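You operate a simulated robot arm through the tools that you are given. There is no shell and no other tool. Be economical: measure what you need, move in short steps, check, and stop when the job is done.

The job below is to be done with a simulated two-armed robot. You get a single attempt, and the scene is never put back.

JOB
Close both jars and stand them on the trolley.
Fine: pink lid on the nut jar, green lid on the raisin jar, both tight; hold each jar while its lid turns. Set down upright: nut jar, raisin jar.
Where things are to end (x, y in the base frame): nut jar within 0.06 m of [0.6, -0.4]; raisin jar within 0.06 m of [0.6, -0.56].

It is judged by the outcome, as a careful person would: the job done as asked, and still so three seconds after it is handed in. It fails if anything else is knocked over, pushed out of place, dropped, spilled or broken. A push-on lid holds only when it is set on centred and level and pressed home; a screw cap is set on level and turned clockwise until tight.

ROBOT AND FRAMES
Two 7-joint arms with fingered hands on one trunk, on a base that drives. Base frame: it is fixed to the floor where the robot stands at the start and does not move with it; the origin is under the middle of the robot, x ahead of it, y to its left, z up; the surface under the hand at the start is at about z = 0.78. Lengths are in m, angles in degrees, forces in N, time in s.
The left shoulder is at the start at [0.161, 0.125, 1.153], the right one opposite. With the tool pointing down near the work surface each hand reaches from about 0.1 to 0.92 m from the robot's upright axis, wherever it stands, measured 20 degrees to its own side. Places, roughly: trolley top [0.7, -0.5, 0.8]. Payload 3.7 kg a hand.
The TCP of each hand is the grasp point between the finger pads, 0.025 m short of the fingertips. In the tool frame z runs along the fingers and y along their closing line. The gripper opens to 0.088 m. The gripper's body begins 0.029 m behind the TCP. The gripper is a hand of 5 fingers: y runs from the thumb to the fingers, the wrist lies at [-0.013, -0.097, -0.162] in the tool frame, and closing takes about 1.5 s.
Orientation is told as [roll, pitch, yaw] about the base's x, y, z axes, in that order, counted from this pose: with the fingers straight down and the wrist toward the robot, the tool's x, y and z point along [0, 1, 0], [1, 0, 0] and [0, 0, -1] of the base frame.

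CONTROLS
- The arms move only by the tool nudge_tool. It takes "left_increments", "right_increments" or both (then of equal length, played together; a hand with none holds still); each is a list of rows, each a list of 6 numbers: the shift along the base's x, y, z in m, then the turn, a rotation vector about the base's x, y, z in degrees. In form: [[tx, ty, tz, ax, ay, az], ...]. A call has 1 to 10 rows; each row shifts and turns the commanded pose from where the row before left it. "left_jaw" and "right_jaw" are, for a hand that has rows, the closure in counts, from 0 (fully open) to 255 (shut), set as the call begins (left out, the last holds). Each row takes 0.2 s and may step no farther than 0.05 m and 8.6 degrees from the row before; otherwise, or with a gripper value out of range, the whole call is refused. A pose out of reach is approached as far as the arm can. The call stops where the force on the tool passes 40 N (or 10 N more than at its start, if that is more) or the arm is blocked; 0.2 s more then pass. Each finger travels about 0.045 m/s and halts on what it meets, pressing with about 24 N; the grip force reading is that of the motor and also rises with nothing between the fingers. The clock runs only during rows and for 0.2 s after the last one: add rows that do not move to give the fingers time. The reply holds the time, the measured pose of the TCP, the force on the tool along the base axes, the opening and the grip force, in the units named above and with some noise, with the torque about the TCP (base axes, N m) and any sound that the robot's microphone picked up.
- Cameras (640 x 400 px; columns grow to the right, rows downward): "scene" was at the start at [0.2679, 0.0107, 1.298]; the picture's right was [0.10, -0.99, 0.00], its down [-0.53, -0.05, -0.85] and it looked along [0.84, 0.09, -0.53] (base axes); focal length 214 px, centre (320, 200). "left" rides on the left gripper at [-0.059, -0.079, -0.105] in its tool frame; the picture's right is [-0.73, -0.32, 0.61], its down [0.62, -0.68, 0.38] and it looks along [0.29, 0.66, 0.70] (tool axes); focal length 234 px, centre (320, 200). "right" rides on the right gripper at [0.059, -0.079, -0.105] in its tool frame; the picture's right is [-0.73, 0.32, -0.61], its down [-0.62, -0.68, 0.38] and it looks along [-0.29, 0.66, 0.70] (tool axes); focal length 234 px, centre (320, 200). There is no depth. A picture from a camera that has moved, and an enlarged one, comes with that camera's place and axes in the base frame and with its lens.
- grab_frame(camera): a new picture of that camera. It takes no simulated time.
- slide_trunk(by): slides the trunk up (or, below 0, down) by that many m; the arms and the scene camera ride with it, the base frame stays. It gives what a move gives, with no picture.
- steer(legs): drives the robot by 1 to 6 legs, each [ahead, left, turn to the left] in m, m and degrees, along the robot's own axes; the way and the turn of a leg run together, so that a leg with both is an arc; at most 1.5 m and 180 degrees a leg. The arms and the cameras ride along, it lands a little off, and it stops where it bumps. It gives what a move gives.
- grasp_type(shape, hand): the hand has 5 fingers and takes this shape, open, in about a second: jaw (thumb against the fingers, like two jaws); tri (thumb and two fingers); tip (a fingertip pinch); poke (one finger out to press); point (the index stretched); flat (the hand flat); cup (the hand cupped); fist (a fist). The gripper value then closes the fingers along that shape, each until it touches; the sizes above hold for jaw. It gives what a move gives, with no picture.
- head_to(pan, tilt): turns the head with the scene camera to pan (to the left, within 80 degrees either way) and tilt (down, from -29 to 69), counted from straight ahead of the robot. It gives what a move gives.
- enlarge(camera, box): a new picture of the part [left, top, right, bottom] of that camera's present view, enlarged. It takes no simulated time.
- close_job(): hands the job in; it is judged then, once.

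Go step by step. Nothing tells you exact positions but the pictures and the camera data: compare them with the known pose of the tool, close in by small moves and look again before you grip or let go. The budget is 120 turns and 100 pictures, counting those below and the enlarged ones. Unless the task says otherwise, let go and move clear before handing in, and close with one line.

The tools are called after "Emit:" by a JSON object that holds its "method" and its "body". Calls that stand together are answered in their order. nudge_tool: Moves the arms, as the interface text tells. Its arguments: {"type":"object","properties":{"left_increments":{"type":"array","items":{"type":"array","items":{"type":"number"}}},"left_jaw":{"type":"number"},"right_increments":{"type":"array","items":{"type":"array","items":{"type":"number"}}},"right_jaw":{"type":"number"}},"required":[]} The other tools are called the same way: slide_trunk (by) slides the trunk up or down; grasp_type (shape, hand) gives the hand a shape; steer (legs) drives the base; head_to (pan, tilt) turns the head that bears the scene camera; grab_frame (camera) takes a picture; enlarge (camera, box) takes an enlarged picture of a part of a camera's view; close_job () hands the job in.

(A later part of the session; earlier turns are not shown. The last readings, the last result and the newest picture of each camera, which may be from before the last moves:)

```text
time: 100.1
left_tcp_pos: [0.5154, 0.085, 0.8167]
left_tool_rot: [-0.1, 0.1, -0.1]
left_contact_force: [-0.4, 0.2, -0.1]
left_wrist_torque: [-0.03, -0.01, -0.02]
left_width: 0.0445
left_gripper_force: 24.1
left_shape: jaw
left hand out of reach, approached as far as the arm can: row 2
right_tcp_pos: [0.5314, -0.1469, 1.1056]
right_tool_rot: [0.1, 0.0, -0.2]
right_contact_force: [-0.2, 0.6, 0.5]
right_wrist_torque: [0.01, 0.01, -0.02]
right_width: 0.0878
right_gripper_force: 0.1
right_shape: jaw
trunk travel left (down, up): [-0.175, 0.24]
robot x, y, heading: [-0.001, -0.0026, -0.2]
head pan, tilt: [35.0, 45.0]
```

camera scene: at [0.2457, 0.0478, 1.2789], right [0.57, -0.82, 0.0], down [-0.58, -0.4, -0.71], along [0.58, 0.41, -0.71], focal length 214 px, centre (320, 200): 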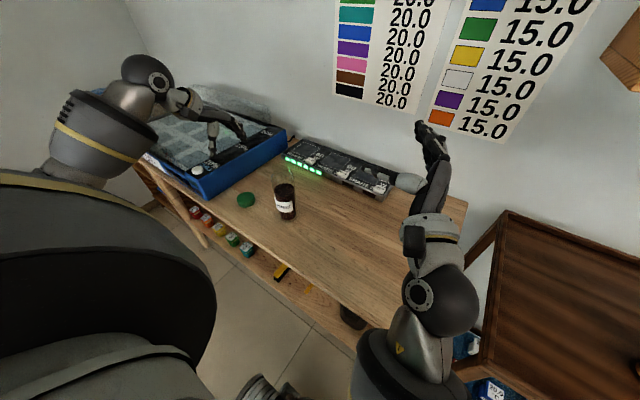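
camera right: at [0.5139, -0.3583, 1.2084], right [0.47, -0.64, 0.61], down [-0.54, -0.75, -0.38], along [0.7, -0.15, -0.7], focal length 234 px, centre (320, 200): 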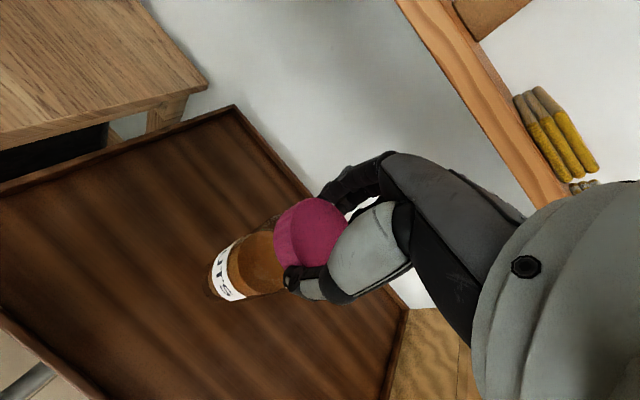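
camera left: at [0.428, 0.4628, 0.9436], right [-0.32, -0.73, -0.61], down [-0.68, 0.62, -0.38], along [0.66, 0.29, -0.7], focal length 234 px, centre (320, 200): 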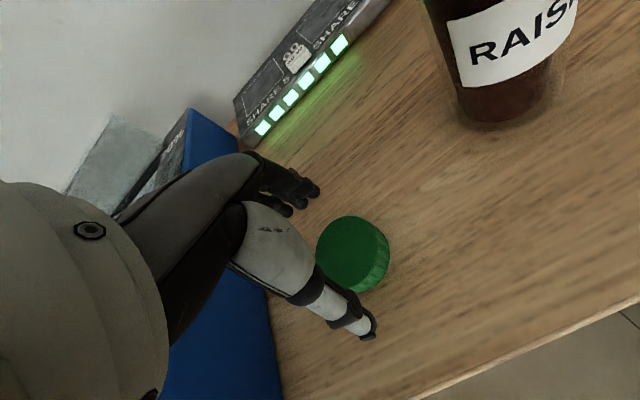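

Emit:
{"method": "nudge_tool", "body": {"left_increments": [[0, 0.002, -0.002, 0, 0, 0], [0, 0, -0.001, 0, 0, 0], [0, 0, 0, 0, 0, 0]]}}

Emit:
{"method": "nudge_tool", "body": {"left_increments": [[0, 0, 0, 0, 0, 0], [0, 0, 0, 0, 0, 0], [0, 0, 0, 0, 0, 0], [0, 0, 0, 0, 0, 0], [0, 0, 0, 0, 0, 0], [0, 0.005, 0.03, 0, 0, 0], [0, 0.005, 0.04, 0, 0, 0], [0, 0.01, 0.04, 0, 0, 0], [0, 0.01, 0.04, 0, 0, 0], [0, 0.01, 0.04, 0, 0, 0]], "left_jaw": 0}}

Emit:
{"method": "nudge_tool", "body": {"left_increments": [[-0.007, 0.03, 0.02, -8.2, 0, 0], [-0.007, 0.03, 0.02, -8.2, 0, 0], [-0.007, 0.03, 0.02, -8.2, 0, 0], [-0.007, 0.03, 0.02, -8.2, 0, 0], [-0.007, 0.03, 0.02, -8.2, 0, 0], [-0.007, 0.03, 0, -8.2, 0, 0], [-0.007, 0.03, 0, -8.2, 0, 0], [-0.007, 0.03, 0, -8.2, 0, 0], [-0.007, 0.03, 0, -8.2, 0, 0], [-0.007, 0.03, 0, -8.2, 0, 0]]}}

Emit:
{"method": "nudge_tool", "body": {"left_increments": [[0, 0.03, 0, -8, 0, 0], [0, 0.03, 0, 0, 0, 8], [0, 0.03, 0, 0, 0, 8], [0, 0, 0, 0, 0, 8], [0, 0, 0, 0, 0, 0]]}}

Emit:
{"method": "grab_frame", "body": {"camera": "scene"}}

```text
time: 100.9
left_tcp_pos: [0.5157, 0.0873, 0.8146]
left_tool_rot: [-0.1, 0.1, -0.1]
left_contact_force: [0.2, 0.1, 1.2]
left_wrist_torque: [0.0, 0.01, 0.03]
left_width: 0.0444
left_gripper_force: 23.5
left_shape: jaw
right_tcp_pos: [0.5309, -0.148, 1.1053]
right_tool_rot: [0.0, 0.0, -0.1]
right_contact_force: [-0.3, -0.2, 1.4]
right_wrist_torque: [0.02, -0.01, -0.04]
right_width: 0.0878
right_gripper_force: 0.1
right_shape: jaw
trunk travel left (down, up): [-0.175, 0.24]
robot x, y, heading: [-0.001, -0.0029, 0.1]
head pan, tilt: [35.0, 45.0]
```

```text
time: 103.1
left_tcp_pos: [0.5151, 0.1253, 1.006]
left_tool_rot: [0.0, 0.0, -0.1]
left_contact_force: [-0.8, -0.1, -0.1]
left_wrist_torque: [0.03, -0.03, 0.01]
left_width: 0.0877
left_gripper_force: 0.1
left_shape: jaw
right_tcp_pos: [0.5296, -0.1457, 1.1065]
right_tool_rot: [0.0, -0.1, -0.1]
right_contact_force: [-0.1, 0.0, -0.1]
right_wrist_torque: [-0.01, 0.01, 0.03]
right_width: 0.0877
right_gripper_force: 0.1
right_shape: jaw
trunk travel left (down, up): [-0.175, 0.24]
robot x, y, heading: [0.0026, -0.0004, -0.3]
head pan, tilt: [35.0, 45.0]
```

```text
time: 105.3
left_tcp_pos: [0.4496, 0.4264, 1.1024]
left_tool_rot: [-82.0, -0.1, 0.0]
left_contact_force: [-0.3, 0.7, 0.2]
left_wrist_torque: [-0.03, 0.01, -0.03]
left_width: 0.0879
left_gripper_force: 0.2
left_shape: jaw
left hand out of reach, approached as far as the arm can: row 1
right_tcp_pos: [0.5315, -0.1466, 1.106]
right_tool_rot: [0.0, 0.0, 0.0]
right_contact_force: [1.0, 0.2, -1.3]
right_wrist_torque: [0.0, 0.01, -0.01]
right_width: 0.0878
right_gripper_force: 0.1
right_shape: jaw
trunk travel left (down, up): [-0.175, 0.24]
robot x, y, heading: [-0.0045, -0.0005, 0.1]
head pan, tilt: [35.0, 45.0]
```

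```text
time: 106.5
left_tcp_pos: [0.4494, 0.5147, 1.1028]
left_tool_rot: [-90.0, 0.0, 24.1]
left_contact_force: [0.6, -0.6, 0.3]
left_wrist_torque: [-0.02, -0.02, -0.01]
left_width: 0.0877
left_gripper_force: 0.1
left_shape: jaw
right_tcp_pos: [0.5304, -0.1468, 1.1049]
right_tool_rot: [0.0, 0.0, -0.3]
right_contact_force: [-0.1, -0.7, 0.0]
right_wrist_torque: [0.0, 0.03, 0.01]
right_width: 0.0878
right_gripper_force: 0.1
right_shape: jaw
trunk travel left (down, up): [-0.175, 0.24]
robot x, y, heading: [-0.0011, -0.002, -0.0]
head pan, tilt: [35.0, 45.0]
```

```text
22 pictures are left
camera scene: at [0.2458, 0.048, 1.2788], right [0.57, -0.82, 0.0], down [-0.58, -0.41, -0.71], along [0.58, 0.41, -0.71], focal length 214 px, centre (320, 200)
```

scene: 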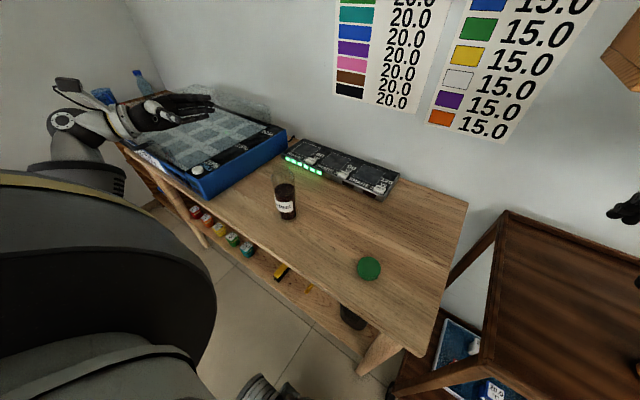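

Emit:
{"method": "enlarge", "body": {"camera": "scene", "box": [250, 150, 330, 230]}}

```text
5.00 times, centred on (290, 190) of scene
camera zoom: at [0.2458, 0.048, 1.2788], right [0.57, -0.82, 0.0], down [-0.58, -0.41, -0.71], along [0.58, 0.41, -0.71], focal length 1072 px, centre (470, 250)
```

zoom: 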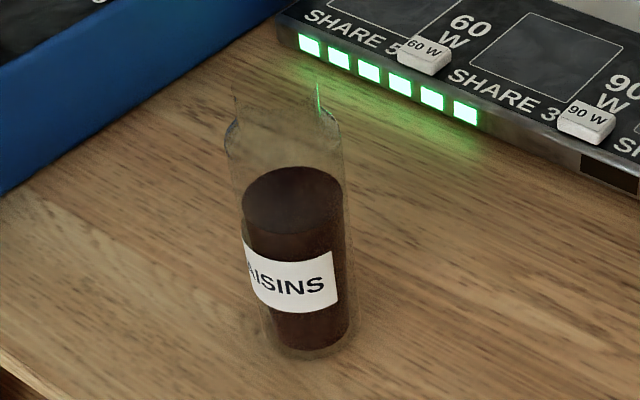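

The raisin jar is at (0.5395, 0.373). I'll bring the left hand to 8 cm in front of it, then down to grip height.

Emit:
{"method": "nudge_tool", "body": {"left_increments": [[0.02, -0.023, 0, 0, 0, 0], [0.02, -0.023, 0, 0, 0, 0], [0.018, -0.023, 0, 0, 0, 0], [0, 0, -0.04, 0, 0, 0], [0, 0, -0.04, 0, 0, 0], [0, 0, -0.04, 0, 0, 0], [0, 0, -0.04, 0, 0, 0], [0, 0, -0.04, 0, 0, 0], [0, 0, -0.045, 0, 0, 0], [0, 0, 0, 0, 0, 0]]}}

Emit:
{"method": "grab_frame", "body": {"camera": "scene"}}

Emit:
{"method": "grab_frame", "body": {"camera": "left"}}

```text
time: 108.7
left_tcp_pos: [0.5107, 0.4463, 0.8587]
left_tool_rot: [-90.0, 0.0, 24.0]
left_contact_force: [0.0, -0.3, -0.5]
left_wrist_torque: [0.01, 0.0, 0.04]
left_width: 0.0877
left_gripper_force: 0.0
left_shape: jaw
right_tcp_pos: [0.5306, -0.1453, 1.1059]
right_tool_rot: [0.1, -0.1, -0.1]
right_contact_force: [0.1, 0.9, -1.3]
right_wrist_torque: [0.0, 0.0, 0.01]
right_width: 0.088
right_gripper_force: 0.0
right_shape: jaw
trunk travel left (down, up): [-0.175, 0.24]
robot x, y, heading: [-0.0009, -0.0032, 0.0]
head pan, tilt: [35.0, 45.0]
```

```text
20 pictures are left
camera scene: at [0.2454, 0.0478, 1.279], right [0.57, -0.82, 0.0], down [-0.58, -0.41, -0.71], along [0.58, 0.41, -0.71], focal length 214 px, centre (320, 200)
```

scene: 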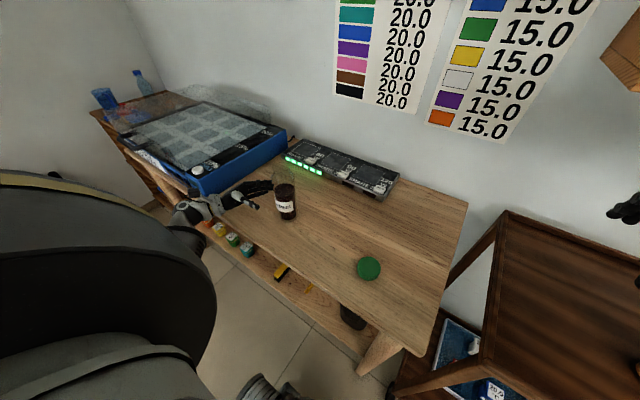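

```text
19 pictures are left
camera left: at [0.394, 0.5098, 0.9167], right [-0.05, -0.69, 0.73], down [-0.47, -0.63, -0.62], along [0.88, -0.37, -0.29], focal length 234 px, centre (320, 200)
```

left: 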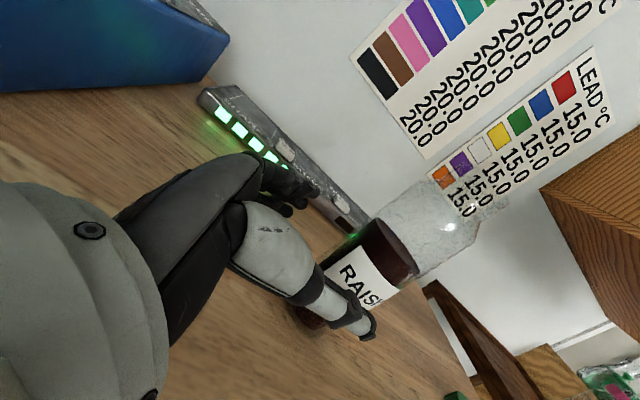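

Alignment matches what worked before. Moving in and closing on the jar.

Emit:
{"method": "nudge_tool", "body": {"left_increments": [[0.0055, -0.0142, 0, 0, 0, 0], [0.0055, -0.0142, 0, 0, 0, 0], [0.0055, -0.0142, 0, 0, 0, 0], [0.0055, -0.0142, 0, 0, 0, 0], [0.005, -0.0135, 0, 0, 0, 0], [0, 0, 0, 0, 0, 0]]}}

Emit:
{"method": "nudge_tool", "body": {"left_increments": [[0, 0, 0, 0, 0, 0], [0, 0, 0, 0, 0, 0], [0, 0, 0, 0, 0, 0], [0, 0, 0, 0, 0, 0], [0, 0, 0, 0, 0, 0], [0, 0, 0, 0, 0, 0], [0, 0, 0, 0, 0, 0]], "left_jaw": 255}}

Emit:
{"method": "enlarge", "body": {"camera": "scene", "box": [240, 140, 340, 240]}}

```text
time: 110.1
left_tcp_pos: [0.5369, 0.3762, 0.8587]
left_tool_rot: [-90.0, 0.0, 24.0]
left_contact_force: [-0.3, -0.2, -0.2]
left_wrist_torque: [-0.01, 0.01, 0.03]
left_width: 0.0876
left_gripper_force: 0.1
left_shape: jaw
right_tcp_pos: [0.5315, -0.147, 1.105]
right_tool_rot: [0.0, 0.0, -0.1]
right_contact_force: [1.4, 1.1, 0.3]
right_wrist_torque: [-0.04, -0.02, -0.01]
right_width: 0.088
right_gripper_force: 0.0
right_shape: jaw
trunk travel left (down, up): [-0.175, 0.24]
robot x, y, heading: [-0.0035, -0.0, -0.0]
head pan, tilt: [35.0, 45.0]
```

```text
time: 111.7
left_tcp_pos: [0.5358, 0.376, 0.8597]
left_tool_rot: [-90.0, 0.0, 23.9]
left_contact_force: [1.6, 0.2, 0.8]
left_wrist_torque: [0.05, -0.1, -0.02]
left_width: 0.047
left_gripper_force: 24.1
left_shape: jaw
right_tcp_pos: [0.5319, -0.1475, 1.1047]
right_tool_rot: [0.1, 0.1, -0.1]
right_contact_force: [-0.6, -0.6, 0.8]
right_wrist_torque: [-0.02, -0.03, -0.01]
right_width: 0.088
right_gripper_force: 0.1
right_shape: jaw
trunk travel left (down, up): [-0.175, 0.24]
robot x, y, heading: [0.0011, -0.0025, -0.2]
head pan, tilt: [35.0, 45.0]
```

```text
4.00 times, centred on (290, 190) of scene
camera zoom: at [0.2457, 0.0477, 1.2789], right [0.57, -0.82, 0.0], down [-0.58, -0.41, -0.71], along [0.58, 0.41, -0.71], focal length 858 px, centre (440, 240)
```

zoom: 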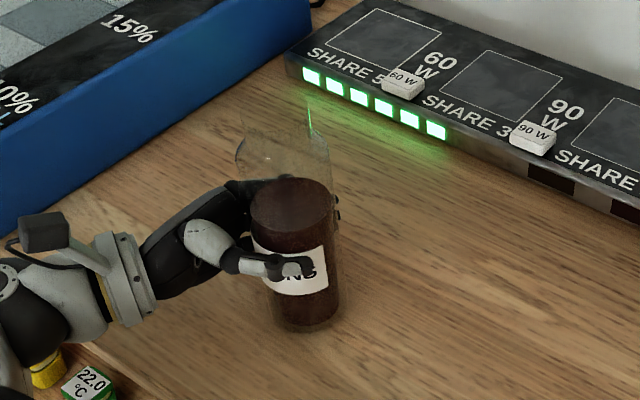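

The jar is gripped exactly as before. I'll lift it 2 cm, carry it to y ≈ 0.21 and set it down, still holding it.

Emit:
{"method": "nudge_tool", "body": {"left_increments": [[0, 0, 0.01, 0, 0, 0], [0, 0, 0.015, 0, 0, 0], [-0.001, -0.04, 0, 0, 0, 0], [-0.001, -0.04, 0, 0, 0, 0], [-0.001, -0.04, 0, 0, 0, 0], [-0.001, -0.04, 0, 0, 0, 0], [0, 0, -0.01, 0, 0, 0], [0, 0, -0.008, 0, 0, 0], [0, 0, -0.004, 0, 0, 0], [0, 0, 0, 0, 0, 0]]}}

Emit:
{"method": "nudge_tool", "body": {"left_increments": [[0, 0, -0.0015, 0, 0, 0], [0, 0, -0.0015, 0, 0, 0], [0, 0, 0, 0, 0, 0]]}}

Emit:
{"method": "nudge_tool", "body": {"right_increments": [[-0.002, 0.035, -0.02, 0, 0, 8], [-0.002, 0.035, -0.02, 0, 0, 8], [-0.002, 0.035, -0.02, 0, 0, 8], [-0.002, 0.035, -0.02, 0, 0, 8], [-0.002, 0.035, -0.02, 0, 0, 8], [-0.002, 0.035, -0.02, 0, 0, 8], [-0.003, 0.025, -0.025, 0, 0, 8], [0, 0, -0.04, 0, 0, 8], [0, 0, -0.04, 0, 0, 0], [0, 0, -0.02, 0, 0, 0]]}}

Emit:
{"method": "head_to", "body": {"pan": 20, "tilt": 45}}

Emit:
{"method": "grab_frame", "body": {"camera": "right"}}

Emit:
{"method": "grab_frame", "body": {"camera": "scene"}}

```text
time: 113.9
left_tcp_pos: [0.53, 0.2167, 0.8613]
left_tool_rot: [-90.0, 0.0, 23.9]
left_contact_force: [1.0, 0.6, -2.9]
left_wrist_torque: [0.03, -0.01, 0.01]
left_width: 0.0467
left_gripper_force: 24.4
left_shape: jaw
right_tcp_pos: [0.5314, -0.1464, 1.1047]
right_tool_rot: [0.0, 0.0, -0.2]
right_contact_force: [-0.9, 0.5, 0.2]
right_wrist_torque: [0.04, 0.02, 0.02]
right_width: 0.0878
right_gripper_force: 0.0
right_shape: jaw
trunk travel left (down, up): [-0.175, 0.24]
robot x, y, heading: [-0.003, -0.0032, -0.0]
head pan, tilt: [35.0, 45.0]
```

```text
time: 114.7
left_tcp_pos: [0.5314, 0.2156, 0.8586]
left_tool_rot: [-90.1, -0.1, 23.9]
left_contact_force: [-0.3, -0.7, 1.2]
left_wrist_torque: [-0.01, -0.09, -0.01]
left_width: 0.0468
left_gripper_force: 24.2
left_shape: jaw
right_tcp_pos: [0.5305, -0.1467, 1.1055]
right_tool_rot: [0.0, -0.1, 0.0]
right_contact_force: [-0.2, -0.2, -0.6]
right_wrist_torque: [0.03, 0.0, -0.03]
right_width: 0.0878
right_gripper_force: 0.0
right_shape: jaw
trunk travel left (down, up): [-0.175, 0.24]
robot x, y, heading: [0.0015, -0.0003, -0.1]
head pan, tilt: [35.0, 45.0]
```

```text
time: 116.9
left_tcp_pos: [0.5289, 0.2166, 0.8592]
left_tool_rot: [-90.0, 0.1, 24.1]
left_contact_force: [0.9, -1.8, 3.8]
left_wrist_torque: [0.05, -0.16, -0.04]
left_width: 0.0467
left_gripper_force: 24.0
left_shape: jaw
right_tcp_pos: [0.5152, 0.0879, 0.8622]
right_tool_rot: [0.0, -0.1, 63.9]
right_contact_force: [0.9, 0.3, -0.1]
right_wrist_torque: [0.01, -0.01, 0.03]
right_width: 0.0878
right_gripper_force: 0.0
right_shape: jaw
trunk travel left (down, up): [-0.175, 0.24]
robot x, y, heading: [0.0031, 0.0024, 0.3]
head pan, tilt: [35.0, 45.0]
```

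```text
time: 117.7
left_tcp_pos: [0.5297, 0.216, 0.859]
left_tool_rot: [-90.0, 0.0, 24.1]
left_contact_force: [1.1, -2.0, 3.1]
left_wrist_torque: [0.04, -0.13, -0.03]
left_width: 0.0466
left_gripper_force: 23.9
left_shape: jaw
right_tcp_pos: [0.5139, 0.0881, 0.862]
right_tool_rot: [0.0, 0.0, 63.9]
right_contact_force: [0.2, 0.8, 1.3]
right_wrist_torque: [0.0, 0.03, 0.03]
right_width: 0.0878
right_gripper_force: 0.1
right_shape: jaw
trunk travel left (down, up): [-0.175, 0.24]
robot x, y, heading: [-0.003, -0.0006, -0.2]
head pan, tilt: [20.0, 45.0]
```

```text
17 pictures are left
camera right: at [0.4284, 0.0433, 0.9668], right [0.79, -0.03, 0.61], down [0.26, -0.89, -0.38], along [0.55, 0.46, -0.7], focal length 234 px, centre (320, 200)
```

right: 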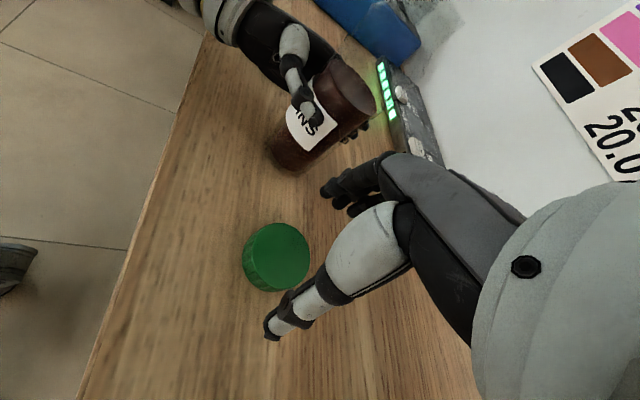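

```text
16 pictures are left
camera scene: at [0.2552, 0.0288, 1.279], right [0.34, -0.94, 0.0], down [-0.66, -0.24, -0.71], along [0.66, 0.24, -0.71], focal length 214 px, centre (320, 200)
```

scene: 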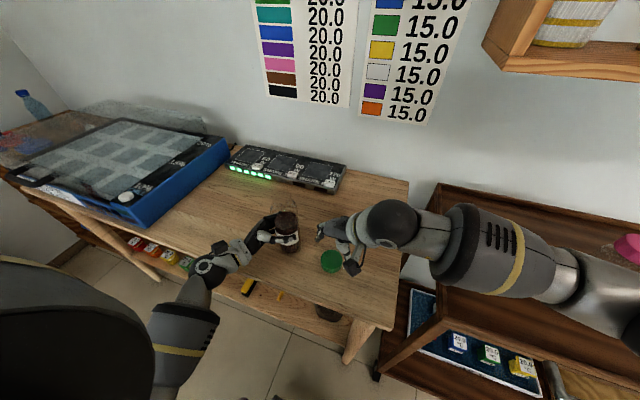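

The green lid is at about (0.514, 0.092). I'll centre on it, lower and grip, checking that the width reads about 47.5 mm.

Emit:
{"method": "nudge_tool", "body": {"right_increments": [[0.0005, 0.004, -0.02, 0, 0, 0], [0, 0, -0.015, 0, 0, 0], [0, 0, -0.01, 0, 0, 0], [0, 0, -0.005, 0, 0, 0], [0, 0, 0, 0, 0, 0]]}}

Emit:
{"method": "nudge_tool", "body": {"right_increments": [[0, 0, 0, 0, 0, 0], [0, 0, 0, 0, 0, 0], [0, 0, 0, 0, 0, 0], [0, 0, 0, 0, 0, 0], [0, 0, 0, 0, 0, 0], [0, 0, 0, 0, 0, 0]], "right_jaw": 255}}

```text
time: 118.9
left_tcp_pos: [0.5311, 0.2162, 0.8585]
left_tool_rot: [-90.0, -0.1, 24.1]
left_contact_force: [0.5, -0.9, 2.9]
left_wrist_torque: [0.05, -0.14, -0.02]
left_width: 0.0464
left_gripper_force: 23.9
left_shape: jaw
right_tcp_pos: [0.5168, 0.0911, 0.8116]
right_tool_rot: [-0.1, -0.1, 63.9]
right_contact_force: [-0.1, -0.6, -0.2]
right_wrist_torque: [0.02, 0.0, -0.01]
right_width: 0.0879
right_gripper_force: 0.0
right_shape: jaw
trunk travel left (down, up): [-0.175, 0.24]
robot x, y, heading: [0.001, -0.0014, 0.0]
head pan, tilt: [20.0, 45.0]
```

```text
time: 120.3
left_tcp_pos: [0.5306, 0.2164, 0.8581]
left_tool_rot: [-90.0, 0.0, 24.0]
left_contact_force: [0.4, -0.3, 2.9]
left_wrist_torque: [0.04, -0.15, -0.03]
left_width: 0.0463
left_gripper_force: 24.2
left_shape: jaw
right_tcp_pos: [0.5153, 0.0919, 0.8113]
right_tool_rot: [0.0, -0.1, 63.9]
right_contact_force: [0.7, 0.2, 0.6]
right_wrist_torque: [-0.05, 0.0, 0.04]
right_width: 0.0469
right_gripper_force: 23.8
right_shape: jaw
trunk travel left (down, up): [-0.175, 0.24]
robot x, y, heading: [0.0019, 0.0001, 0.1]
head pan, tilt: [20.0, 45.0]
```

Gripped near-centred (46.9 mm). I'll lift and carry the lid above the raisin jar, whose axis I expect at (0.534, 0.211).

Emit:
{"method": "nudge_tool", "body": {"right_increments": [[0, 0, 0.02, 0, 0, 0], [0, 0, 0.04, 0, 0, 0], [0, 0, 0.045, 0, 0, 0], [0, 0, 0.045, 0, 0, 0], [0, 0, 0.045, 0, 0, 0], [0, 0, 0.015, 0, 0, 0], [0.006, 0.04, 0, 0, 0, 0], [0.006, 0.04, 0, 0, 0, 0], [0.0065, 0.039, 0, 0, 0, 0], [0, 0, 0, 0, 0, 0]]}}

Emit:
{"method": "enlarge", "body": {"camera": "left", "box": [260, 0, 640, 250]}}

Emit:
{"method": "enlarge", "body": {"camera": "scene", "box": [240, 160, 340, 260]}}

```text
time: 122.5
left_tcp_pos: [0.5297, 0.2164, 0.859]
left_tool_rot: [-90.1, 0.0, 24.0]
left_contact_force: [-0.1, -1.2, 3.2]
left_wrist_torque: [0.04, -0.17, -0.04]
left_width: 0.0465
left_gripper_force: 23.5
left_shape: jaw
right_tcp_pos: [0.5356, 0.2114, 1.0212]
right_tool_rot: [0.0, 0.0, 63.9]
right_contact_force: [-0.1, 0.8, -0.3]
right_wrist_torque: [-0.02, -0.04, 0.0]
right_width: 0.0467
right_gripper_force: 23.5
right_shape: jaw
trunk travel left (down, up): [-0.175, 0.24]
robot x, y, heading: [-0.0001, 0.002, 0.3]
head pan, tilt: [20.0, 45.0]
```

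```text
1.60 times, centred on (450, 125) of left
camera zoom: at [0.415, 0.2806, 0.9172], right [-0.05, -0.69, 0.73], down [-0.47, -0.63, -0.62], along [0.88, -0.37, -0.29], focal length 375 px, centre (112, 320)
```

zoom: 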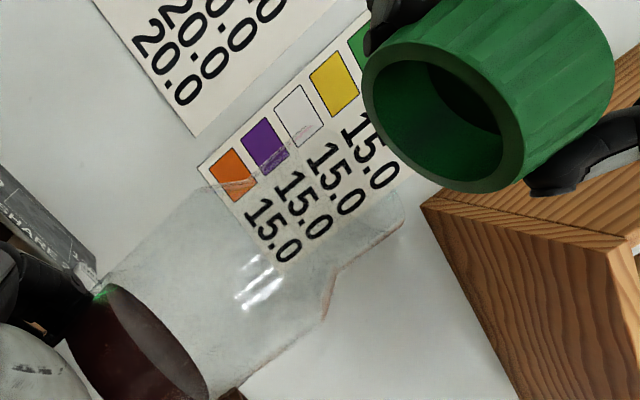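

```text
4.00 times, centred on (290, 210) of scene
camera zoom: at [0.2554, 0.0287, 1.2789], right [0.34, -0.94, 0.0], down [-0.66, -0.24, -0.71], along [0.66, 0.24, -0.71], focal length 858 px, centre (440, 160)
```

zoom: 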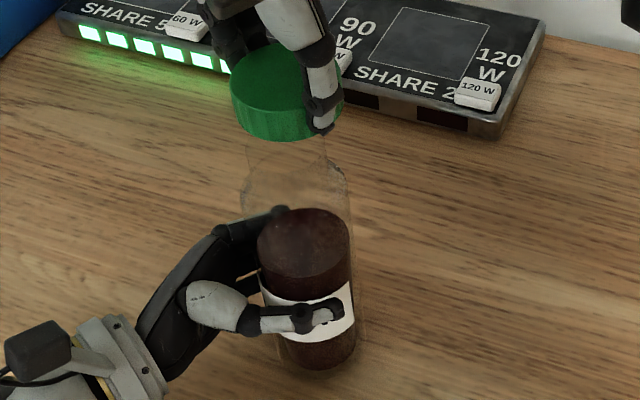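

The lid looks about 3–4 mm off toward (+x, −y). Correcting and lowering 1.5 cm.

Emit:
{"method": "nudge_tool", "body": {"right_increments": [[-0.003, 0.003, 0, 0, 0, 0], [0, 0, -0.01, 0, 0, 0], [0, 0, -0.005, 0, 0, 0], [0, 0, 0, 0, 0, 0]]}}

Emit:
{"method": "enlarge", "body": {"camera": "left", "box": [260, 0, 640, 250]}}

Emit:
{"method": "enlarge", "body": {"camera": "scene", "box": [250, 160, 330, 240]}}

```text
time: 123.5
left_tcp_pos: [0.5305, 0.2175, 0.8584]
left_tool_rot: [-89.9, 0.0, 24.0]
left_contact_force: [0.8, -2.0, 3.3]
left_wrist_torque: [0.04, -0.11, -0.04]
left_width: 0.0463
left_gripper_force: 23.7
left_shape: jaw
right_tcp_pos: [0.531, 0.2142, 1.0058]
right_tool_rot: [0.1, 0.0, 63.9]
right_contact_force: [0.1, -0.2, -0.3]
right_wrist_torque: [-0.03, 0.0, 0.01]
right_width: 0.0464
right_gripper_force: 24.6
right_shape: jaw
trunk travel left (down, up): [-0.175, 0.24]
robot x, y, heading: [0.0026, -0.0001, -0.2]
head pan, tilt: [20.0, 45.0]
```

```text
1.60 times, centred on (450, 125) of left
camera zoom: at [0.4149, 0.2807, 0.9173], right [-0.05, -0.69, 0.73], down [-0.47, -0.63, -0.62], along [0.88, -0.37, -0.29], focal length 375 px, centre (112, 320)
```

zoom: 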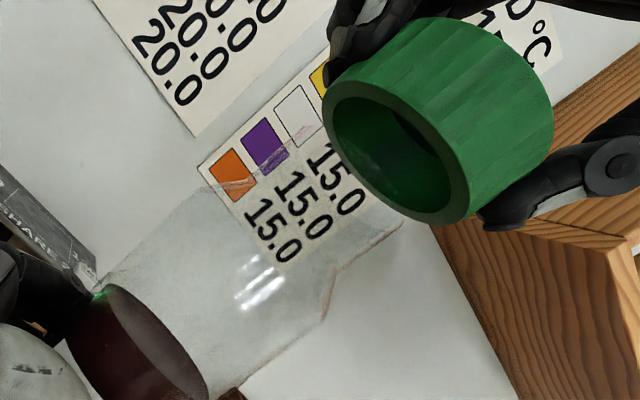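

```text
5.00 times, centred on (290, 200) of scene
camera zoom: at [0.2553, 0.0288, 1.2789], right [0.34, -0.94, 0.0], down [-0.66, -0.24, -0.71], along [0.66, 0.24, -0.71], focal length 1072 px, centre (470, 200)
```

zoom: 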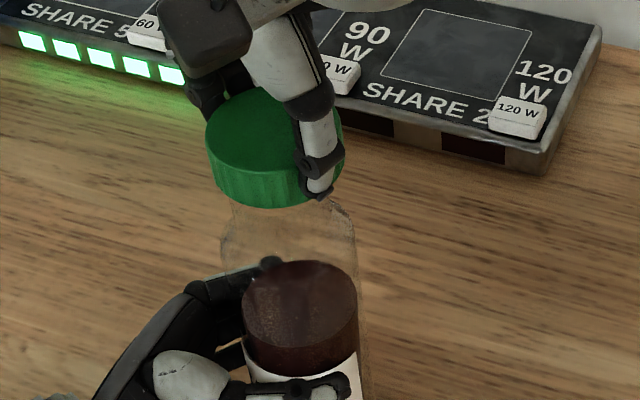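

Both views show it centred. Lowering onto the neck in small steps.

Emit:
{"method": "nudge_tool", "body": {"right_increments": [[0, 0, -0.006, 0, 0, 0], [0, 0, -0.006, 0, 0, 0], [0, 0, -0.003, 0, 0, 0], [0, 0, 0, 0, 0, 0]]}}

Emit:
{"method": "nudge_tool", "body": {"right_increments": [[0, 0, -0.002, 0, 0, 0], [0, 0, -0.002, 0, 0, 0], [0, 0, 0, 0, 0, 0]]}}

```text
time: 124.5
left_tcp_pos: [0.5299, 0.2172, 0.8596]
left_tool_rot: [-90.0, -0.1, 24.0]
left_contact_force: [1.8, 0.8, 0.7]
left_wrist_torque: [0.04, -0.1, -0.02]
left_width: 0.0467
left_gripper_force: 24.3
left_shape: jaw
right_tcp_pos: [0.5321, 0.2143, 0.9923]
right_tool_rot: [-0.1, -0.2, 63.8]
right_contact_force: [-1.3, -0.9, 9.0]
right_wrist_torque: [0.12, -0.01, 0.02]
right_width: 0.0465
right_gripper_force: 23.7
right_shape: jaw
trunk travel left (down, up): [-0.175, 0.24]
robot x, y, heading: [0.0016, -0.0013, -0.1]
head pan, tilt: [20.0, 45.0]
```

```text
time: 125.3
left_tcp_pos: [0.5289, 0.2164, 0.8607]
left_tool_rot: [-90.0, -0.2, 24.0]
left_contact_force: [1.7, 2.8, -3.1]
left_wrist_torque: [0.06, -0.1, -0.03]
left_width: 0.0467
left_gripper_force: 24.2
left_shape: jaw
right_tcp_pos: [0.5301, 0.2144, 0.9901]
right_tool_rot: [-0.1, -0.4, 63.9]
right_contact_force: [-0.4, -2.3, 25.8]
right_wrist_torque: [0.32, -0.17, -0.01]
right_width: 0.0465
right_gripper_force: 23.8
right_shape: jaw
trunk travel left (down, up): [-0.175, 0.24]
robot x, y, heading: [0.0031, -0.0034, 0.1]
head pan, tilt: [20.0, 45.0]
```

The same catch as before: the contact torque says the rim touches on the (+x, +y) side. I'll raise, shift the lid 2–3 mm that way and lower again.

Emit:
{"method": "nudge_tool", "body": {"right_increments": [[0, 0, 0.004, 0, 0, 0], [0.002, 0.003, 0.001, 0, 0, 0], [0, 0, -0.003, 0, 0, 0], [0, 0, -0.001, 0, 0, 0], [0, 0, 0, 0, 0, 0]]}}

Emit:
{"method": "nudge_tool", "body": {"right_increments": [[0, 0, -0.001, 0, 0, 0], [0, 0, -0.001, 0, 0, 0], [0, 0, 0, 0, 0, 0]]}}

```text
time: 126.5
left_tcp_pos: [0.5297, 0.2155, 0.8583]
left_tool_rot: [-90.0, -0.1, 24.0]
left_contact_force: [4.8, 5.6, -1.2]
left_wrist_torque: [0.04, -0.04, 0.04]
left_width: 0.0461
left_gripper_force: 24.4
left_shape: jaw
right_tcp_pos: [0.5337, 0.2179, 0.9904]
right_tool_rot: [-0.1, -0.3, 64.0]
right_contact_force: [-3.0, -3.7, 23.3]
right_wrist_torque: [0.23, -0.12, -0.02]
right_width: 0.0468
right_gripper_force: 24.2
right_shape: jaw
trunk travel left (down, up): [-0.175, 0.24]
robot x, y, heading: [0.0013, -0.0002, -0.0]
head pan, tilt: [20.0, 45.0]
```

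```text
time: 127.3
left_tcp_pos: [0.529, 0.2165, 0.8598]
left_tool_rot: [-89.9, -0.1, 24.0]
left_contact_force: [4.9, 5.6, -2.1]
left_wrist_torque: [0.1, -0.08, 0.03]
left_width: 0.0461
left_gripper_force: 23.8
left_shape: jaw
right_tcp_pos: [0.5331, 0.2181, 0.9877]
right_tool_rot: [0.1, -0.4, 63.8]
right_contact_force: [-2.4, -3.8, 28.7]
right_wrist_torque: [0.28, -0.1, -0.04]
right_width: 0.047
right_gripper_force: 24.4
right_shape: jaw
trunk travel left (down, up): [-0.175, 0.24]
robot x, y, heading: [-0.0036, -0.0006, -0.1]
head pan, tilt: [20.0, 45.0]
```

Emit:
{"method": "nudge_tool", "body": {"right_increments": [[-0.001, -0.0015, 0.002, 0, 0, 0], [0, 0, 0, 0, 0, 0]]}}

Emit:
{"method": "enlarge", "body": {"camera": "left", "box": [320, 20, 640, 220]}}

```text
time: 127.9
left_tcp_pos: [0.5287, 0.2164, 0.86]
left_tool_rot: [-89.9, -0.2, 24.0]
left_contact_force: [0.5, 3.5, -1.5]
left_wrist_torque: [0.11, -0.12, 0.03]
left_width: 0.0461
left_gripper_force: 24.2
left_shape: jaw
right_tcp_pos: [0.5317, 0.216, 0.9883]
right_tool_rot: [-0.1, -0.3, 63.9]
right_contact_force: [0.2, -2.5, 22.7]
right_wrist_torque: [0.29, -0.14, 0.0]
right_width: 0.0467
right_gripper_force: 24.1
right_shape: jaw
trunk travel left (down, up): [-0.175, 0.24]
robot x, y, heading: [-0.0023, -0.0024, -0.1]
head pan, tilt: [20.0, 45.0]
```

```text
2.00 times, centred on (480, 120) of left
camera zoom: at [0.4138, 0.2802, 0.9179], right [-0.05, -0.69, 0.73], down [-0.47, -0.63, -0.62], along [0.88, -0.37, -0.29], focal length 468 px, centre (0, 360)
```

zoom: 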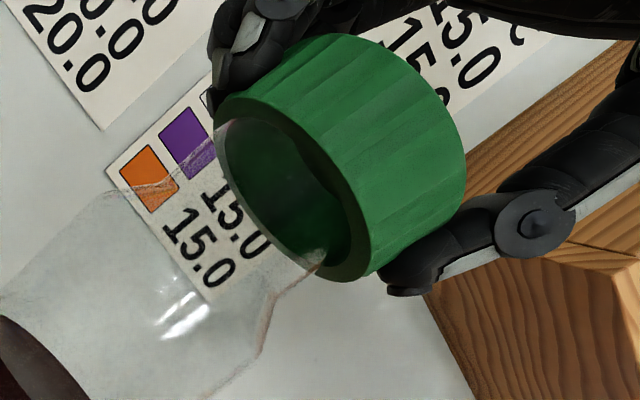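

The neck is inside the lid. As with the nut jar, I'll ease the force and let go so it can settle onto the thread.

Emit:
{"method": "nudge_tool", "body": {"right_increments": [[0, 0, 0.0015, 0, 0, 0], [0, 0, 0, 0, 0, 0]]}}

Emit:
{"method": "nudge_tool", "body": {"right_increments": [[0, 0, 0, 0, 0, 0], [0, 0, 0, 0, 0, 0], [0, 0, 0, 0, 0, 0], [0, 0, 0, 0, 0, 0], [0, 0, 0, 0, 0, 0]], "right_jaw": 0}}

Emit:
{"method": "enlarge", "body": {"camera": "left", "box": [320, 20, 640, 220]}}

Emit:
{"method": "enlarge", "body": {"camera": "right", "box": [220, 160, 420, 330]}}

```text
time: 128.5
left_tcp_pos: [0.5283, 0.2158, 0.8597]
left_tool_rot: [-90.0, -0.2, 23.9]
left_contact_force: [0.0, 0.4, 0.1]
left_wrist_torque: [0.07, -0.08, 0.03]
left_width: 0.046
left_gripper_force: 24.0
left_shape: jaw
right_tcp_pos: [0.5325, 0.2145, 0.9899]
right_tool_rot: [0.1, -0.2, 63.8]
right_contact_force: [0.2, -0.9, 19.9]
right_wrist_torque: [0.24, -0.15, -0.04]
right_width: 0.0467
right_gripper_force: 23.9
right_shape: jaw
trunk travel left (down, up): [-0.175, 0.24]
robot x, y, heading: [0.0024, -0.0009, 0.0]
head pan, tilt: [20.0, 45.0]
```

```text
time: 129.7
left_tcp_pos: [0.5298, 0.2155, 0.8587]
left_tool_rot: [-90.0, 0.0, 24.0]
left_contact_force: [1.5, 0.2, 3.0]
left_wrist_torque: [0.02, -0.17, 0.01]
left_width: 0.0464
left_gripper_force: 23.7
left_shape: jaw
right_tcp_pos: [0.5327, 0.2158, 0.9883]
right_tool_rot: [0.0, -0.1, 63.9]
right_contact_force: [0.2, 0.5, -0.9]
right_wrist_torque: [0.02, 0.02, -0.02]
right_width: 0.0876
right_gripper_force: 0.0
right_shape: jaw
trunk travel left (down, up): [-0.175, 0.24]
robot x, y, heading: [0.0046, 0.0016, 0.1]
head pan, tilt: [20.0, 45.0]
```

```text
2.00 times, centred on (480, 120) of left
camera zoom: at [0.4149, 0.2807, 0.9173], right [-0.05, -0.69, 0.73], down [-0.47, -0.63, -0.62], along [0.88, -0.37, -0.29], focal length 468 px, centre (0, 360)
```

zoom: 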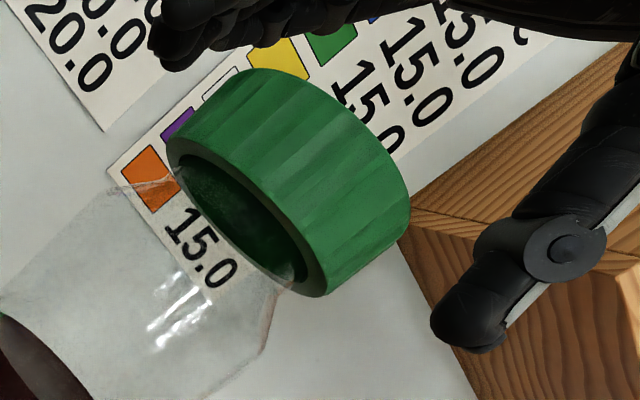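

```text
2.35 times, centred on (320, 245) of right
camera zoom: at [0.4466, 0.1707, 1.093], right [0.79, -0.03, 0.61], down [0.26, -0.89, -0.38], along [0.55, 0.46, -0.7], focal length 551 px, centre (320, 94)
```

zoom: 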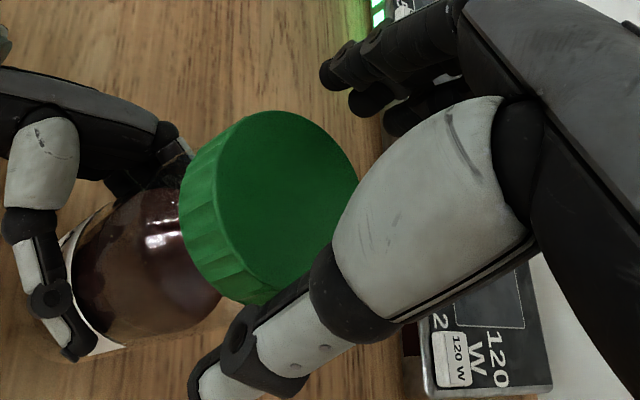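

The lid dropped over the neck again. Its centre is at about (0.529, 0.214) from the hand camera. I'll turn to yaw 80, centre there, lower and grip.

Emit:
{"method": "nudge_tool", "body": {"right_increments": [[-0.0035, -0.001, 0, 0, 0, 8], [0, 0, 0, 0, 0, 8], [0, 0, -0.006, 0, 0, 0], [0, 0, -0.005, 0, 0, 0], [0, 0, 0, 0, 0, 0]]}}

Emit:
{"method": "nudge_tool", "body": {"right_increments": [[0, 0, 0, 0, 0, 0], [0, 0, 0, 0, 0, 0], [0, 0, 0, 0, 0, 0], [0, 0, 0, 0, 0, 0], [0, 0, 0, 0, 0, 0], [0, 0, 0, 0, 0, 0]], "right_jaw": 255}}

Emit:
{"method": "nudge_tool", "body": {"right_increments": [[0, 0, 0, 0, 0, -8], [0, 0, 0, 0, 0, -8], [0, 0, 0, 0, 0, -8], [0, 0, 0, 0, 0, -8], [0, 0, 0, 0, 0, -8], [0, 0, 0, 0, 0, 0]]}}

```text
time: 130.9
left_tcp_pos: [0.5304, 0.2163, 0.858]
left_tool_rot: [-89.9, -0.1, 24.0]
left_contact_force: [0.5, -1.9, 3.4]
left_wrist_torque: [0.04, -0.19, 0.0]
left_width: 0.0461
left_gripper_force: 24.5
left_shape: jaw
right_tcp_pos: [0.5307, 0.2135, 0.9788]
right_tool_rot: [0.0, 0.0, 79.8]
right_contact_force: [0.8, -0.2, -0.4]
right_wrist_torque: [-0.02, 0.0, -0.01]
right_width: 0.0873
right_gripper_force: 0.0
right_shape: jaw
trunk travel left (down, up): [-0.175, 0.24]
robot x, y, heading: [0.0004, -0.0015, -0.1]
head pan, tilt: [20.0, 45.0]
```

```text
time: 132.3
left_tcp_pos: [0.5306, 0.2164, 0.8587]
left_tool_rot: [-90.0, 0.0, 24.0]
left_contact_force: [0.2, -1.6, 3.2]
left_wrist_torque: [0.06, -0.11, -0.05]
left_width: 0.0457
left_gripper_force: 24.2
left_shape: jaw
right_tcp_pos: [0.5299, 0.2132, 0.9791]
right_tool_rot: [0.0, 0.0, 79.7]
right_contact_force: [-0.1, -0.6, 0.1]
right_wrist_torque: [-0.02, 0.02, 0.02]
right_width: 0.0465
right_gripper_force: 23.5
right_shape: jaw
trunk travel left (down, up): [-0.175, 0.24]
robot x, y, heading: [0.0012, 0.0007, -0.2]
head pan, tilt: [20.0, 45.0]
```

```text
time: 133.7
left_tcp_pos: [0.5307, 0.2169, 0.8576]
left_tool_rot: [-90.1, 0.0, 24.0]
left_contact_force: [-0.5, -2.9, 1.1]
left_wrist_torque: [0.14, -0.14, -0.08]
left_width: 0.0457
left_gripper_force: 24.2
left_shape: jaw
right_tcp_pos: [0.529, 0.214, 0.9789]
right_tool_rot: [-0.2, -0.2, 39.8]
right_contact_force: [0.1, 2.3, 0.3]
right_wrist_torque: [0.04, -0.02, 0.05]
right_width: 0.0466
right_gripper_force: 24.0
right_shape: jaw
trunk travel left (down, up): [-0.175, 0.24]
robot x, y, heading: [-0.0013, -0.0033, -0.1]
head pan, tilt: [20.0, 45.0]
```

Turning with low forces. I'll continue clockwise to −80 with a slight downward feed.

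Emit:
{"method": "nudge_tool", "body": {"right_increments": [[0, 0, -0.0005, 0, 0, -8], [0, 0, -0.0002, 0, 0, -8], [0, 0, -0.0002, 0, 0, -8], [0, 0, -0.0002, 0, 0, -8], [0, 0, -0.0002, 0, 0, -8], [0, 0, -0.0002, 0, 0, -8], [0, 0, -0.0002, 0, 0, -8]]}}

Emit:
{"method": "nudge_tool", "body": {"right_increments": [[0, 0, -0.0002, 0, 0, -8], [0, 0, -0.0002, 0, 0, -8], [0, 0, -0.0002, 0, 0, -8], [0, 0, -0.0002, 0, 0, -8], [0, 0, -0.0002, 0, 0, -8], [0, 0, -0.0002, 0, 0, -8], [0, 0, -0.0002, 0, 0, -8], [0, 0, -0.0002, 0, 0, -8]]}}

```text
time: 135.3
left_tcp_pos: [0.53, 0.2168, 0.8588]
left_tool_rot: [-90.1, 0.0, 23.9]
left_contact_force: [-1.9, -6.4, 1.2]
left_wrist_torque: [0.15, -0.16, -0.14]
left_width: 0.046
left_gripper_force: 24.0
left_shape: jaw
right_tcp_pos: [0.5294, 0.2138, 0.9759]
right_tool_rot: [0.0, -0.1, -16.2]
right_contact_force: [1.2, 5.1, 2.2]
right_wrist_torque: [0.07, -0.01, 0.09]
right_width: 0.0463
right_gripper_force: 23.8
right_shape: jaw
trunk travel left (down, up): [-0.175, 0.24]
robot x, y, heading: [-0.0003, -0.0015, -0.1]
head pan, tilt: [20.0, 45.0]
```

```text
time: 137.1
left_tcp_pos: [0.5285, 0.2113, 0.8613]
left_tool_rot: [-90.1, -0.3, 23.5]
left_contact_force: [2.9, -33.5, 11.5]
left_wrist_torque: [0.54, -0.64, 0.07]
left_width: 0.0469
left_gripper_force: 24.1
left_shape: jaw
right_tcp_pos: [0.5251, 0.1708, 0.9772]
right_tool_rot: [0.3, 0.4, -80.3]
right_contact_force: [1.2, 23.0, 20.8]
right_wrist_torque: [1.63, 0.08, 0.06]
right_width: 0.045
right_gripper_force: 24.3
right_shape: jaw
right hand out of reach, approached as far as the arm can: row 4, 5, 6, 7, 8
trunk travel left (down, up): [-0.175, 0.24]
robot x, y, heading: [0.0026, 0.0024, -0.2]
head pan, tilt: [20.0, 45.0]
```

At this spot the arm ran out of reach past about yaw −45 and pulled sideways. I must look before correcting.

Emit:
{"method": "enlarge", "body": {"camera": "scene", "box": [240, 150, 350, 260]}}

```text
3.64 times, centred on (295, 205) of scene
camera zoom: at [0.253, 0.0267, 1.2799], right [0.34, -0.94, 0.0], down [-0.66, -0.24, -0.71], along [0.67, 0.24, -0.71], focal length 780 px, centre (411, 182)
```

zoom: 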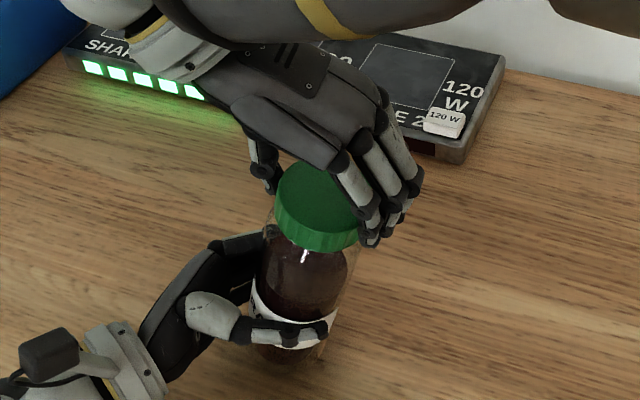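

The jar is tilted toward −y by the pull, but both hands still hold it. I'll move the right hand back to the jar's axis while turning back into reach.

Emit:
{"method": "nudge_tool", "body": {"right_increments": [[0.0007, 0.008, 0, 0, 0, 8], [0.0007, 0.009, 0, 0, 0, 8], [0.0007, 0.009, 0, 0, 0, 8], [0.0007, 0.009, 0, 0, 0, 8], [0.0007, 0.008, 0, 0, 0, 8], [0, 0, 0, 0, 0, 0]]}}

Emit:
{"method": "enlarge", "body": {"camera": "scene", "box": [240, 150, 350, 260]}}

```text
time: 138.5
left_tcp_pos: [0.5299, 0.2172, 0.8568]
left_tool_rot: [-89.9, 0.0, 24.1]
left_contact_force: [-0.8, 11.4, -0.8]
left_wrist_torque: [0.16, -0.1, 0.11]
left_width: 0.0444
left_gripper_force: 24.2
left_shape: jaw
right_tcp_pos: [0.5306, 0.2138, 0.9748]
right_tool_rot: [0.0, -0.2, -40.1]
right_contact_force: [1.3, -1.6, 24.0]
right_wrist_torque: [-0.21, -0.18, -0.05]
right_width: 0.0469
right_gripper_force: 24.2
right_shape: jaw
trunk travel left (down, up): [-0.175, 0.24]
robot x, y, heading: [-0.0027, 0.0014, -0.2]
head pan, tilt: [20.0, 45.0]
```

```text
3.64 times, centred on (295, 205) of scene
camera zoom: at [0.2538, 0.0293, 1.2792], right [0.34, -0.94, 0.0], down [-0.66, -0.24, -0.71], along [0.67, 0.24, -0.71], focal length 780 px, centre (411, 182)
```

zoom: 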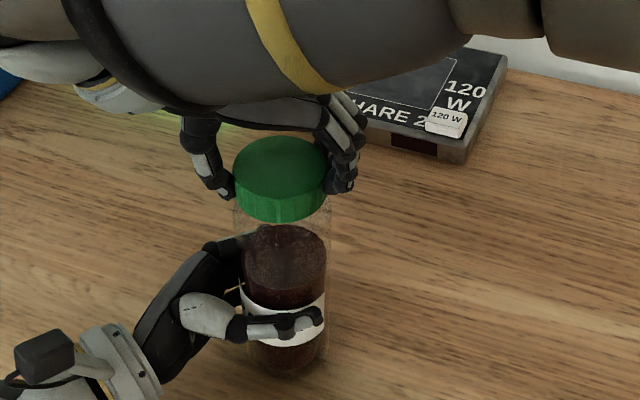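

The jar is almost upright again. I'll release the lid, swing back to +80 and look for its centre before re-gripping.

Emit:
{"method": "nudge_tool", "body": {"right_increments": [[0, 0, 0.001, 0, 0, 0], [0, 0, 0.001, 0, 0, 0], [0, 0, 0, 0, 0, 0], [0, 0, 0, 0, 0, 0], [0, 0, 0, 0, 0, 0], [0, 0, 0, 0, 0, 8], [0, 0, 0, 0, 0, 8], [0, 0, 0, 0, 0, 8], [0, 0, 0, 0, 0, 8], [0, 0, 0, 0, 0, 8]], "right_jaw": 0}}

Emit:
{"method": "nudge_tool", "body": {"right_increments": [[0, 0, 0, 0, 0, 8], [0, 0, 0, 0, 0, 8], [0, 0, 0, 0, 0, 8], [0, 0, 0, 0, 0, 8], [0, 0, 0, 0, 0, 8], [0, 0, 0, 0, 0, 8], [0, 0, 0, 0, 0, 8], [0, 0, 0, 0, 0, 8], [0, 0, 0, 0, 0, 8], [0, 0, 0, 0, 0, 8]]}}

Emit:
{"method": "grab_frame", "body": {"camera": "right"}}

```text
time: 140.7
left_tcp_pos: [0.5303, 0.2166, 0.8596]
left_tool_rot: [-90.0, 0.0, 24.0]
left_contact_force: [0.7, -0.5, -2.7]
left_wrist_torque: [-0.01, 0.01, 0.01]
left_width: 0.0445
left_gripper_force: 24.3
left_shape: jaw
right_tcp_pos: [0.532, 0.2131, 0.9768]
right_tool_rot: [0.0, 0.0, 0.0]
right_contact_force: [-0.7, -0.6, 0.0]
right_wrist_torque: [-0.02, 0.0, 0.02]
right_width: 0.0876
right_gripper_force: 0.1
right_shape: jaw
trunk travel left (down, up): [-0.175, 0.24]
robot x, y, heading: [0.0028, 0.0022, 0.1]
head pan, tilt: [20.0, 45.0]
```

```text
time: 142.9
left_tcp_pos: [0.5306, 0.2165, 0.8583]
left_tool_rot: [-90.1, 0.0, 24.0]
left_contact_force: [-0.2, 0.1, -3.1]
left_wrist_torque: [0.04, -0.02, 0.0]
left_width: 0.0444
left_gripper_force: 24.1
left_shape: jaw
right_tcp_pos: [0.5316, 0.2142, 0.9772]
right_tool_rot: [0.1, -0.1, 79.9]
right_contact_force: [-0.1, 0.7, -0.9]
right_wrist_torque: [0.0, -0.03, 0.04]
right_width: 0.0877
right_gripper_force: 0.2
right_shape: jaw
trunk travel left (down, up): [-0.175, 0.24]
robot x, y, heading: [-0.0005, -0.0017, -0.1]
head pan, tilt: [20.0, 45.0]
```

```text
6 pictures are left
camera right: at [0.461, 0.1471, 1.0817], right [0.77, 0.19, 0.61], down [0.49, -0.78, -0.39], along [0.4, 0.6, -0.7], focal length 234 px, centre (320, 200)
```

right: 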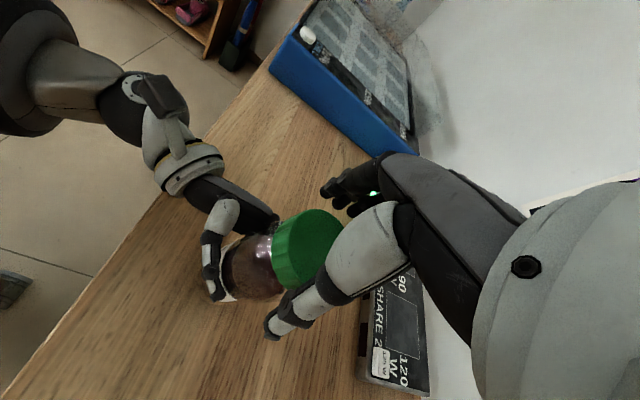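

The lid's centre is about (0.527, 0.210). I'll shift there, grip and keep turning, stopping at yaw −32 this time.

Emit:
{"method": "nudge_tool", "body": {"right_increments": [[-0.004, -0.003, -0.001, 0, 0, 0], [0, 0, 0, 0, 0, 0]]}}

Emit:
{"method": "nudge_tool", "body": {"right_increments": [[0, 0, 0, 0, 0, 0], [0, 0, 0, 0, 0, 0], [0, 0, 0, 0, 0, 0], [0, 0, 0, 0, 0, 0], [0, 0, 0, 0, 0, 0], [0, 0, 0, 0, 0, 0]], "right_jaw": 255}}

Emit:
{"method": "nudge_tool", "body": {"right_increments": [[0, 0, -0.0005, 0, 0, -8], [0, 0, -0.0001, 0, 0, -8], [0, 0, -0.0001, 0, 0, -8], [0, 0, -0.0001, 0, 0, -8], [0, 0, 0, 0, 0, 0]]}}

```text
time: 143.5
left_tcp_pos: [0.5306, 0.2162, 0.859]
left_tool_rot: [-90.0, 0.0, 24.0]
left_contact_force: [-0.8, -0.1, -3.6]
left_wrist_torque: [-0.01, 0.02, 0.0]
left_width: 0.0446
left_gripper_force: 23.9
left_shape: jaw
right_tcp_pos: [0.5266, 0.2115, 0.9762]
right_tool_rot: [0.2, 0.1, 80.0]
right_contact_force: [-0.7, 0.1, 0.4]
right_wrist_torque: [0.03, 0.05, 0.02]
right_width: 0.0876
right_gripper_force: 0.1
right_shape: jaw
trunk travel left (down, up): [-0.175, 0.24]
robot x, y, heading: [0.0019, -0.0002, 0.0]
head pan, tilt: [20.0, 45.0]
```

```text
time: 144.9
left_tcp_pos: [0.5311, 0.2173, 0.8585]
left_tool_rot: [-90.1, 0.0, 24.0]
left_contact_force: [-0.8, 0.6, -2.3]
left_wrist_torque: [0.01, -0.01, 0.01]
left_width: 0.0446
left_gripper_force: 23.7
left_shape: jaw
right_tcp_pos: [0.5265, 0.2114, 0.9765]
right_tool_rot: [0.0, 0.0, 80.0]
right_contact_force: [0.0, 0.5, -0.4]
right_wrist_torque: [0.0, 0.0, 0.03]
right_width: 0.0446
right_gripper_force: 23.4
right_shape: jaw
trunk travel left (down, up): [-0.175, 0.24]
robot x, y, heading: [0.0008, -0.0019, 0.1]
head pan, tilt: [20.0, 45.0]
```

```text
time: 146.1
left_tcp_pos: [0.5301, 0.217, 0.8593]
left_tool_rot: [-90.0, 0.0, 24.0]
left_contact_force: [-1.1, -1.4, -2.0]
left_wrist_torque: [0.2, -0.07, -0.05]
left_width: 0.0447
left_gripper_force: 23.6
left_shape: jaw
right_tcp_pos: [0.5284, 0.2127, 0.9756]
right_tool_rot: [0.1, -0.1, 47.8]
right_contact_force: [-0.3, 2.3, 0.5]
right_wrist_torque: [0.07, 0.05, 0.04]
right_width: 0.0445
right_gripper_force: 23.8
right_shape: jaw
trunk travel left (down, up): [-0.175, 0.24]
robot x, y, heading: [-0.0009, 0.0038, 0.2]
head pan, tilt: [20.0, 45.0]
```

The width (44.6 mm) shows I moved the wrong way; the lid's centre must be near x ≈ 0.535. I'll release, recentre at yaw 80 and grip again.

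Emit:
{"method": "nudge_tool", "body": {"right_increments": [[0, 0, 0, 0, 0, 0], [0, 0, 0, 0, 0, 0], [0, 0, 0, 0, 0, 0], [0, 0, 0, 0, 0, 0], [0.003, -0.0005, 0, 0, 0, 8], [0.003, -0.0005, 0, 0, 0, 8], [0.0015, 0, 0, 0, 0, 8], [0, 0, 0, 0, 0, 8], [0, 0, 0, 0, 0, 0]], "right_jaw": 0}}

Emit:
{"method": "nudge_tool", "body": {"right_increments": [[0, 0, 0, 0, 0, 0], [0, 0, 0, 0, 0, 0], [0, 0, 0, 0, 0, 0], [0, 0, 0, 0, 0, 0], [0, 0, 0, 0, 0, 0], [0, 0, 0, 0, 0, 0]], "right_jaw": 255}}

```text
time: 148.1
left_tcp_pos: [0.5305, 0.2166, 0.8591]
left_tool_rot: [-90.0, 0.1, 24.1]
left_contact_force: [-0.2, -0.9, -2.8]
left_wrist_torque: [0.02, 0.01, -0.02]
left_width: 0.0444
left_gripper_force: 23.6
left_shape: jaw
right_tcp_pos: [0.5349, 0.2099, 0.975]
right_tool_rot: [0.0, 0.0, 79.9]
right_contact_force: [0.1, 0.5, -0.8]
right_wrist_torque: [0.05, -0.01, 0.0]
right_width: 0.088
right_gripper_force: 0.1
right_shape: jaw
trunk travel left (down, up): [-0.175, 0.24]
robot x, y, heading: [0.0, -0.0043, 0.1]
head pan, tilt: [20.0, 45.0]
```

```text
time: 149.5
left_tcp_pos: [0.5314, 0.2173, 0.8577]
left_tool_rot: [-90.0, 0.0, 24.0]
left_contact_force: [0.7, 0.8, -2.4]
left_wrist_torque: [0.02, 0.03, 0.01]
left_width: 0.0444
left_gripper_force: 23.8
left_shape: jaw
right_tcp_pos: [0.5344, 0.2115, 0.9742]
right_tool_rot: [0.0, 0.0, 79.9]
right_contact_force: [-1.1, -0.2, 0.2]
right_wrist_torque: [-0.03, 0.02, -0.01]
right_width: 0.047
right_gripper_force: 24.7
right_shape: jaw
trunk travel left (down, up): [-0.175, 0.24]
robot x, y, heading: [0.0022, -0.0006, -0.1]
head pan, tilt: [20.0, 45.0]
```

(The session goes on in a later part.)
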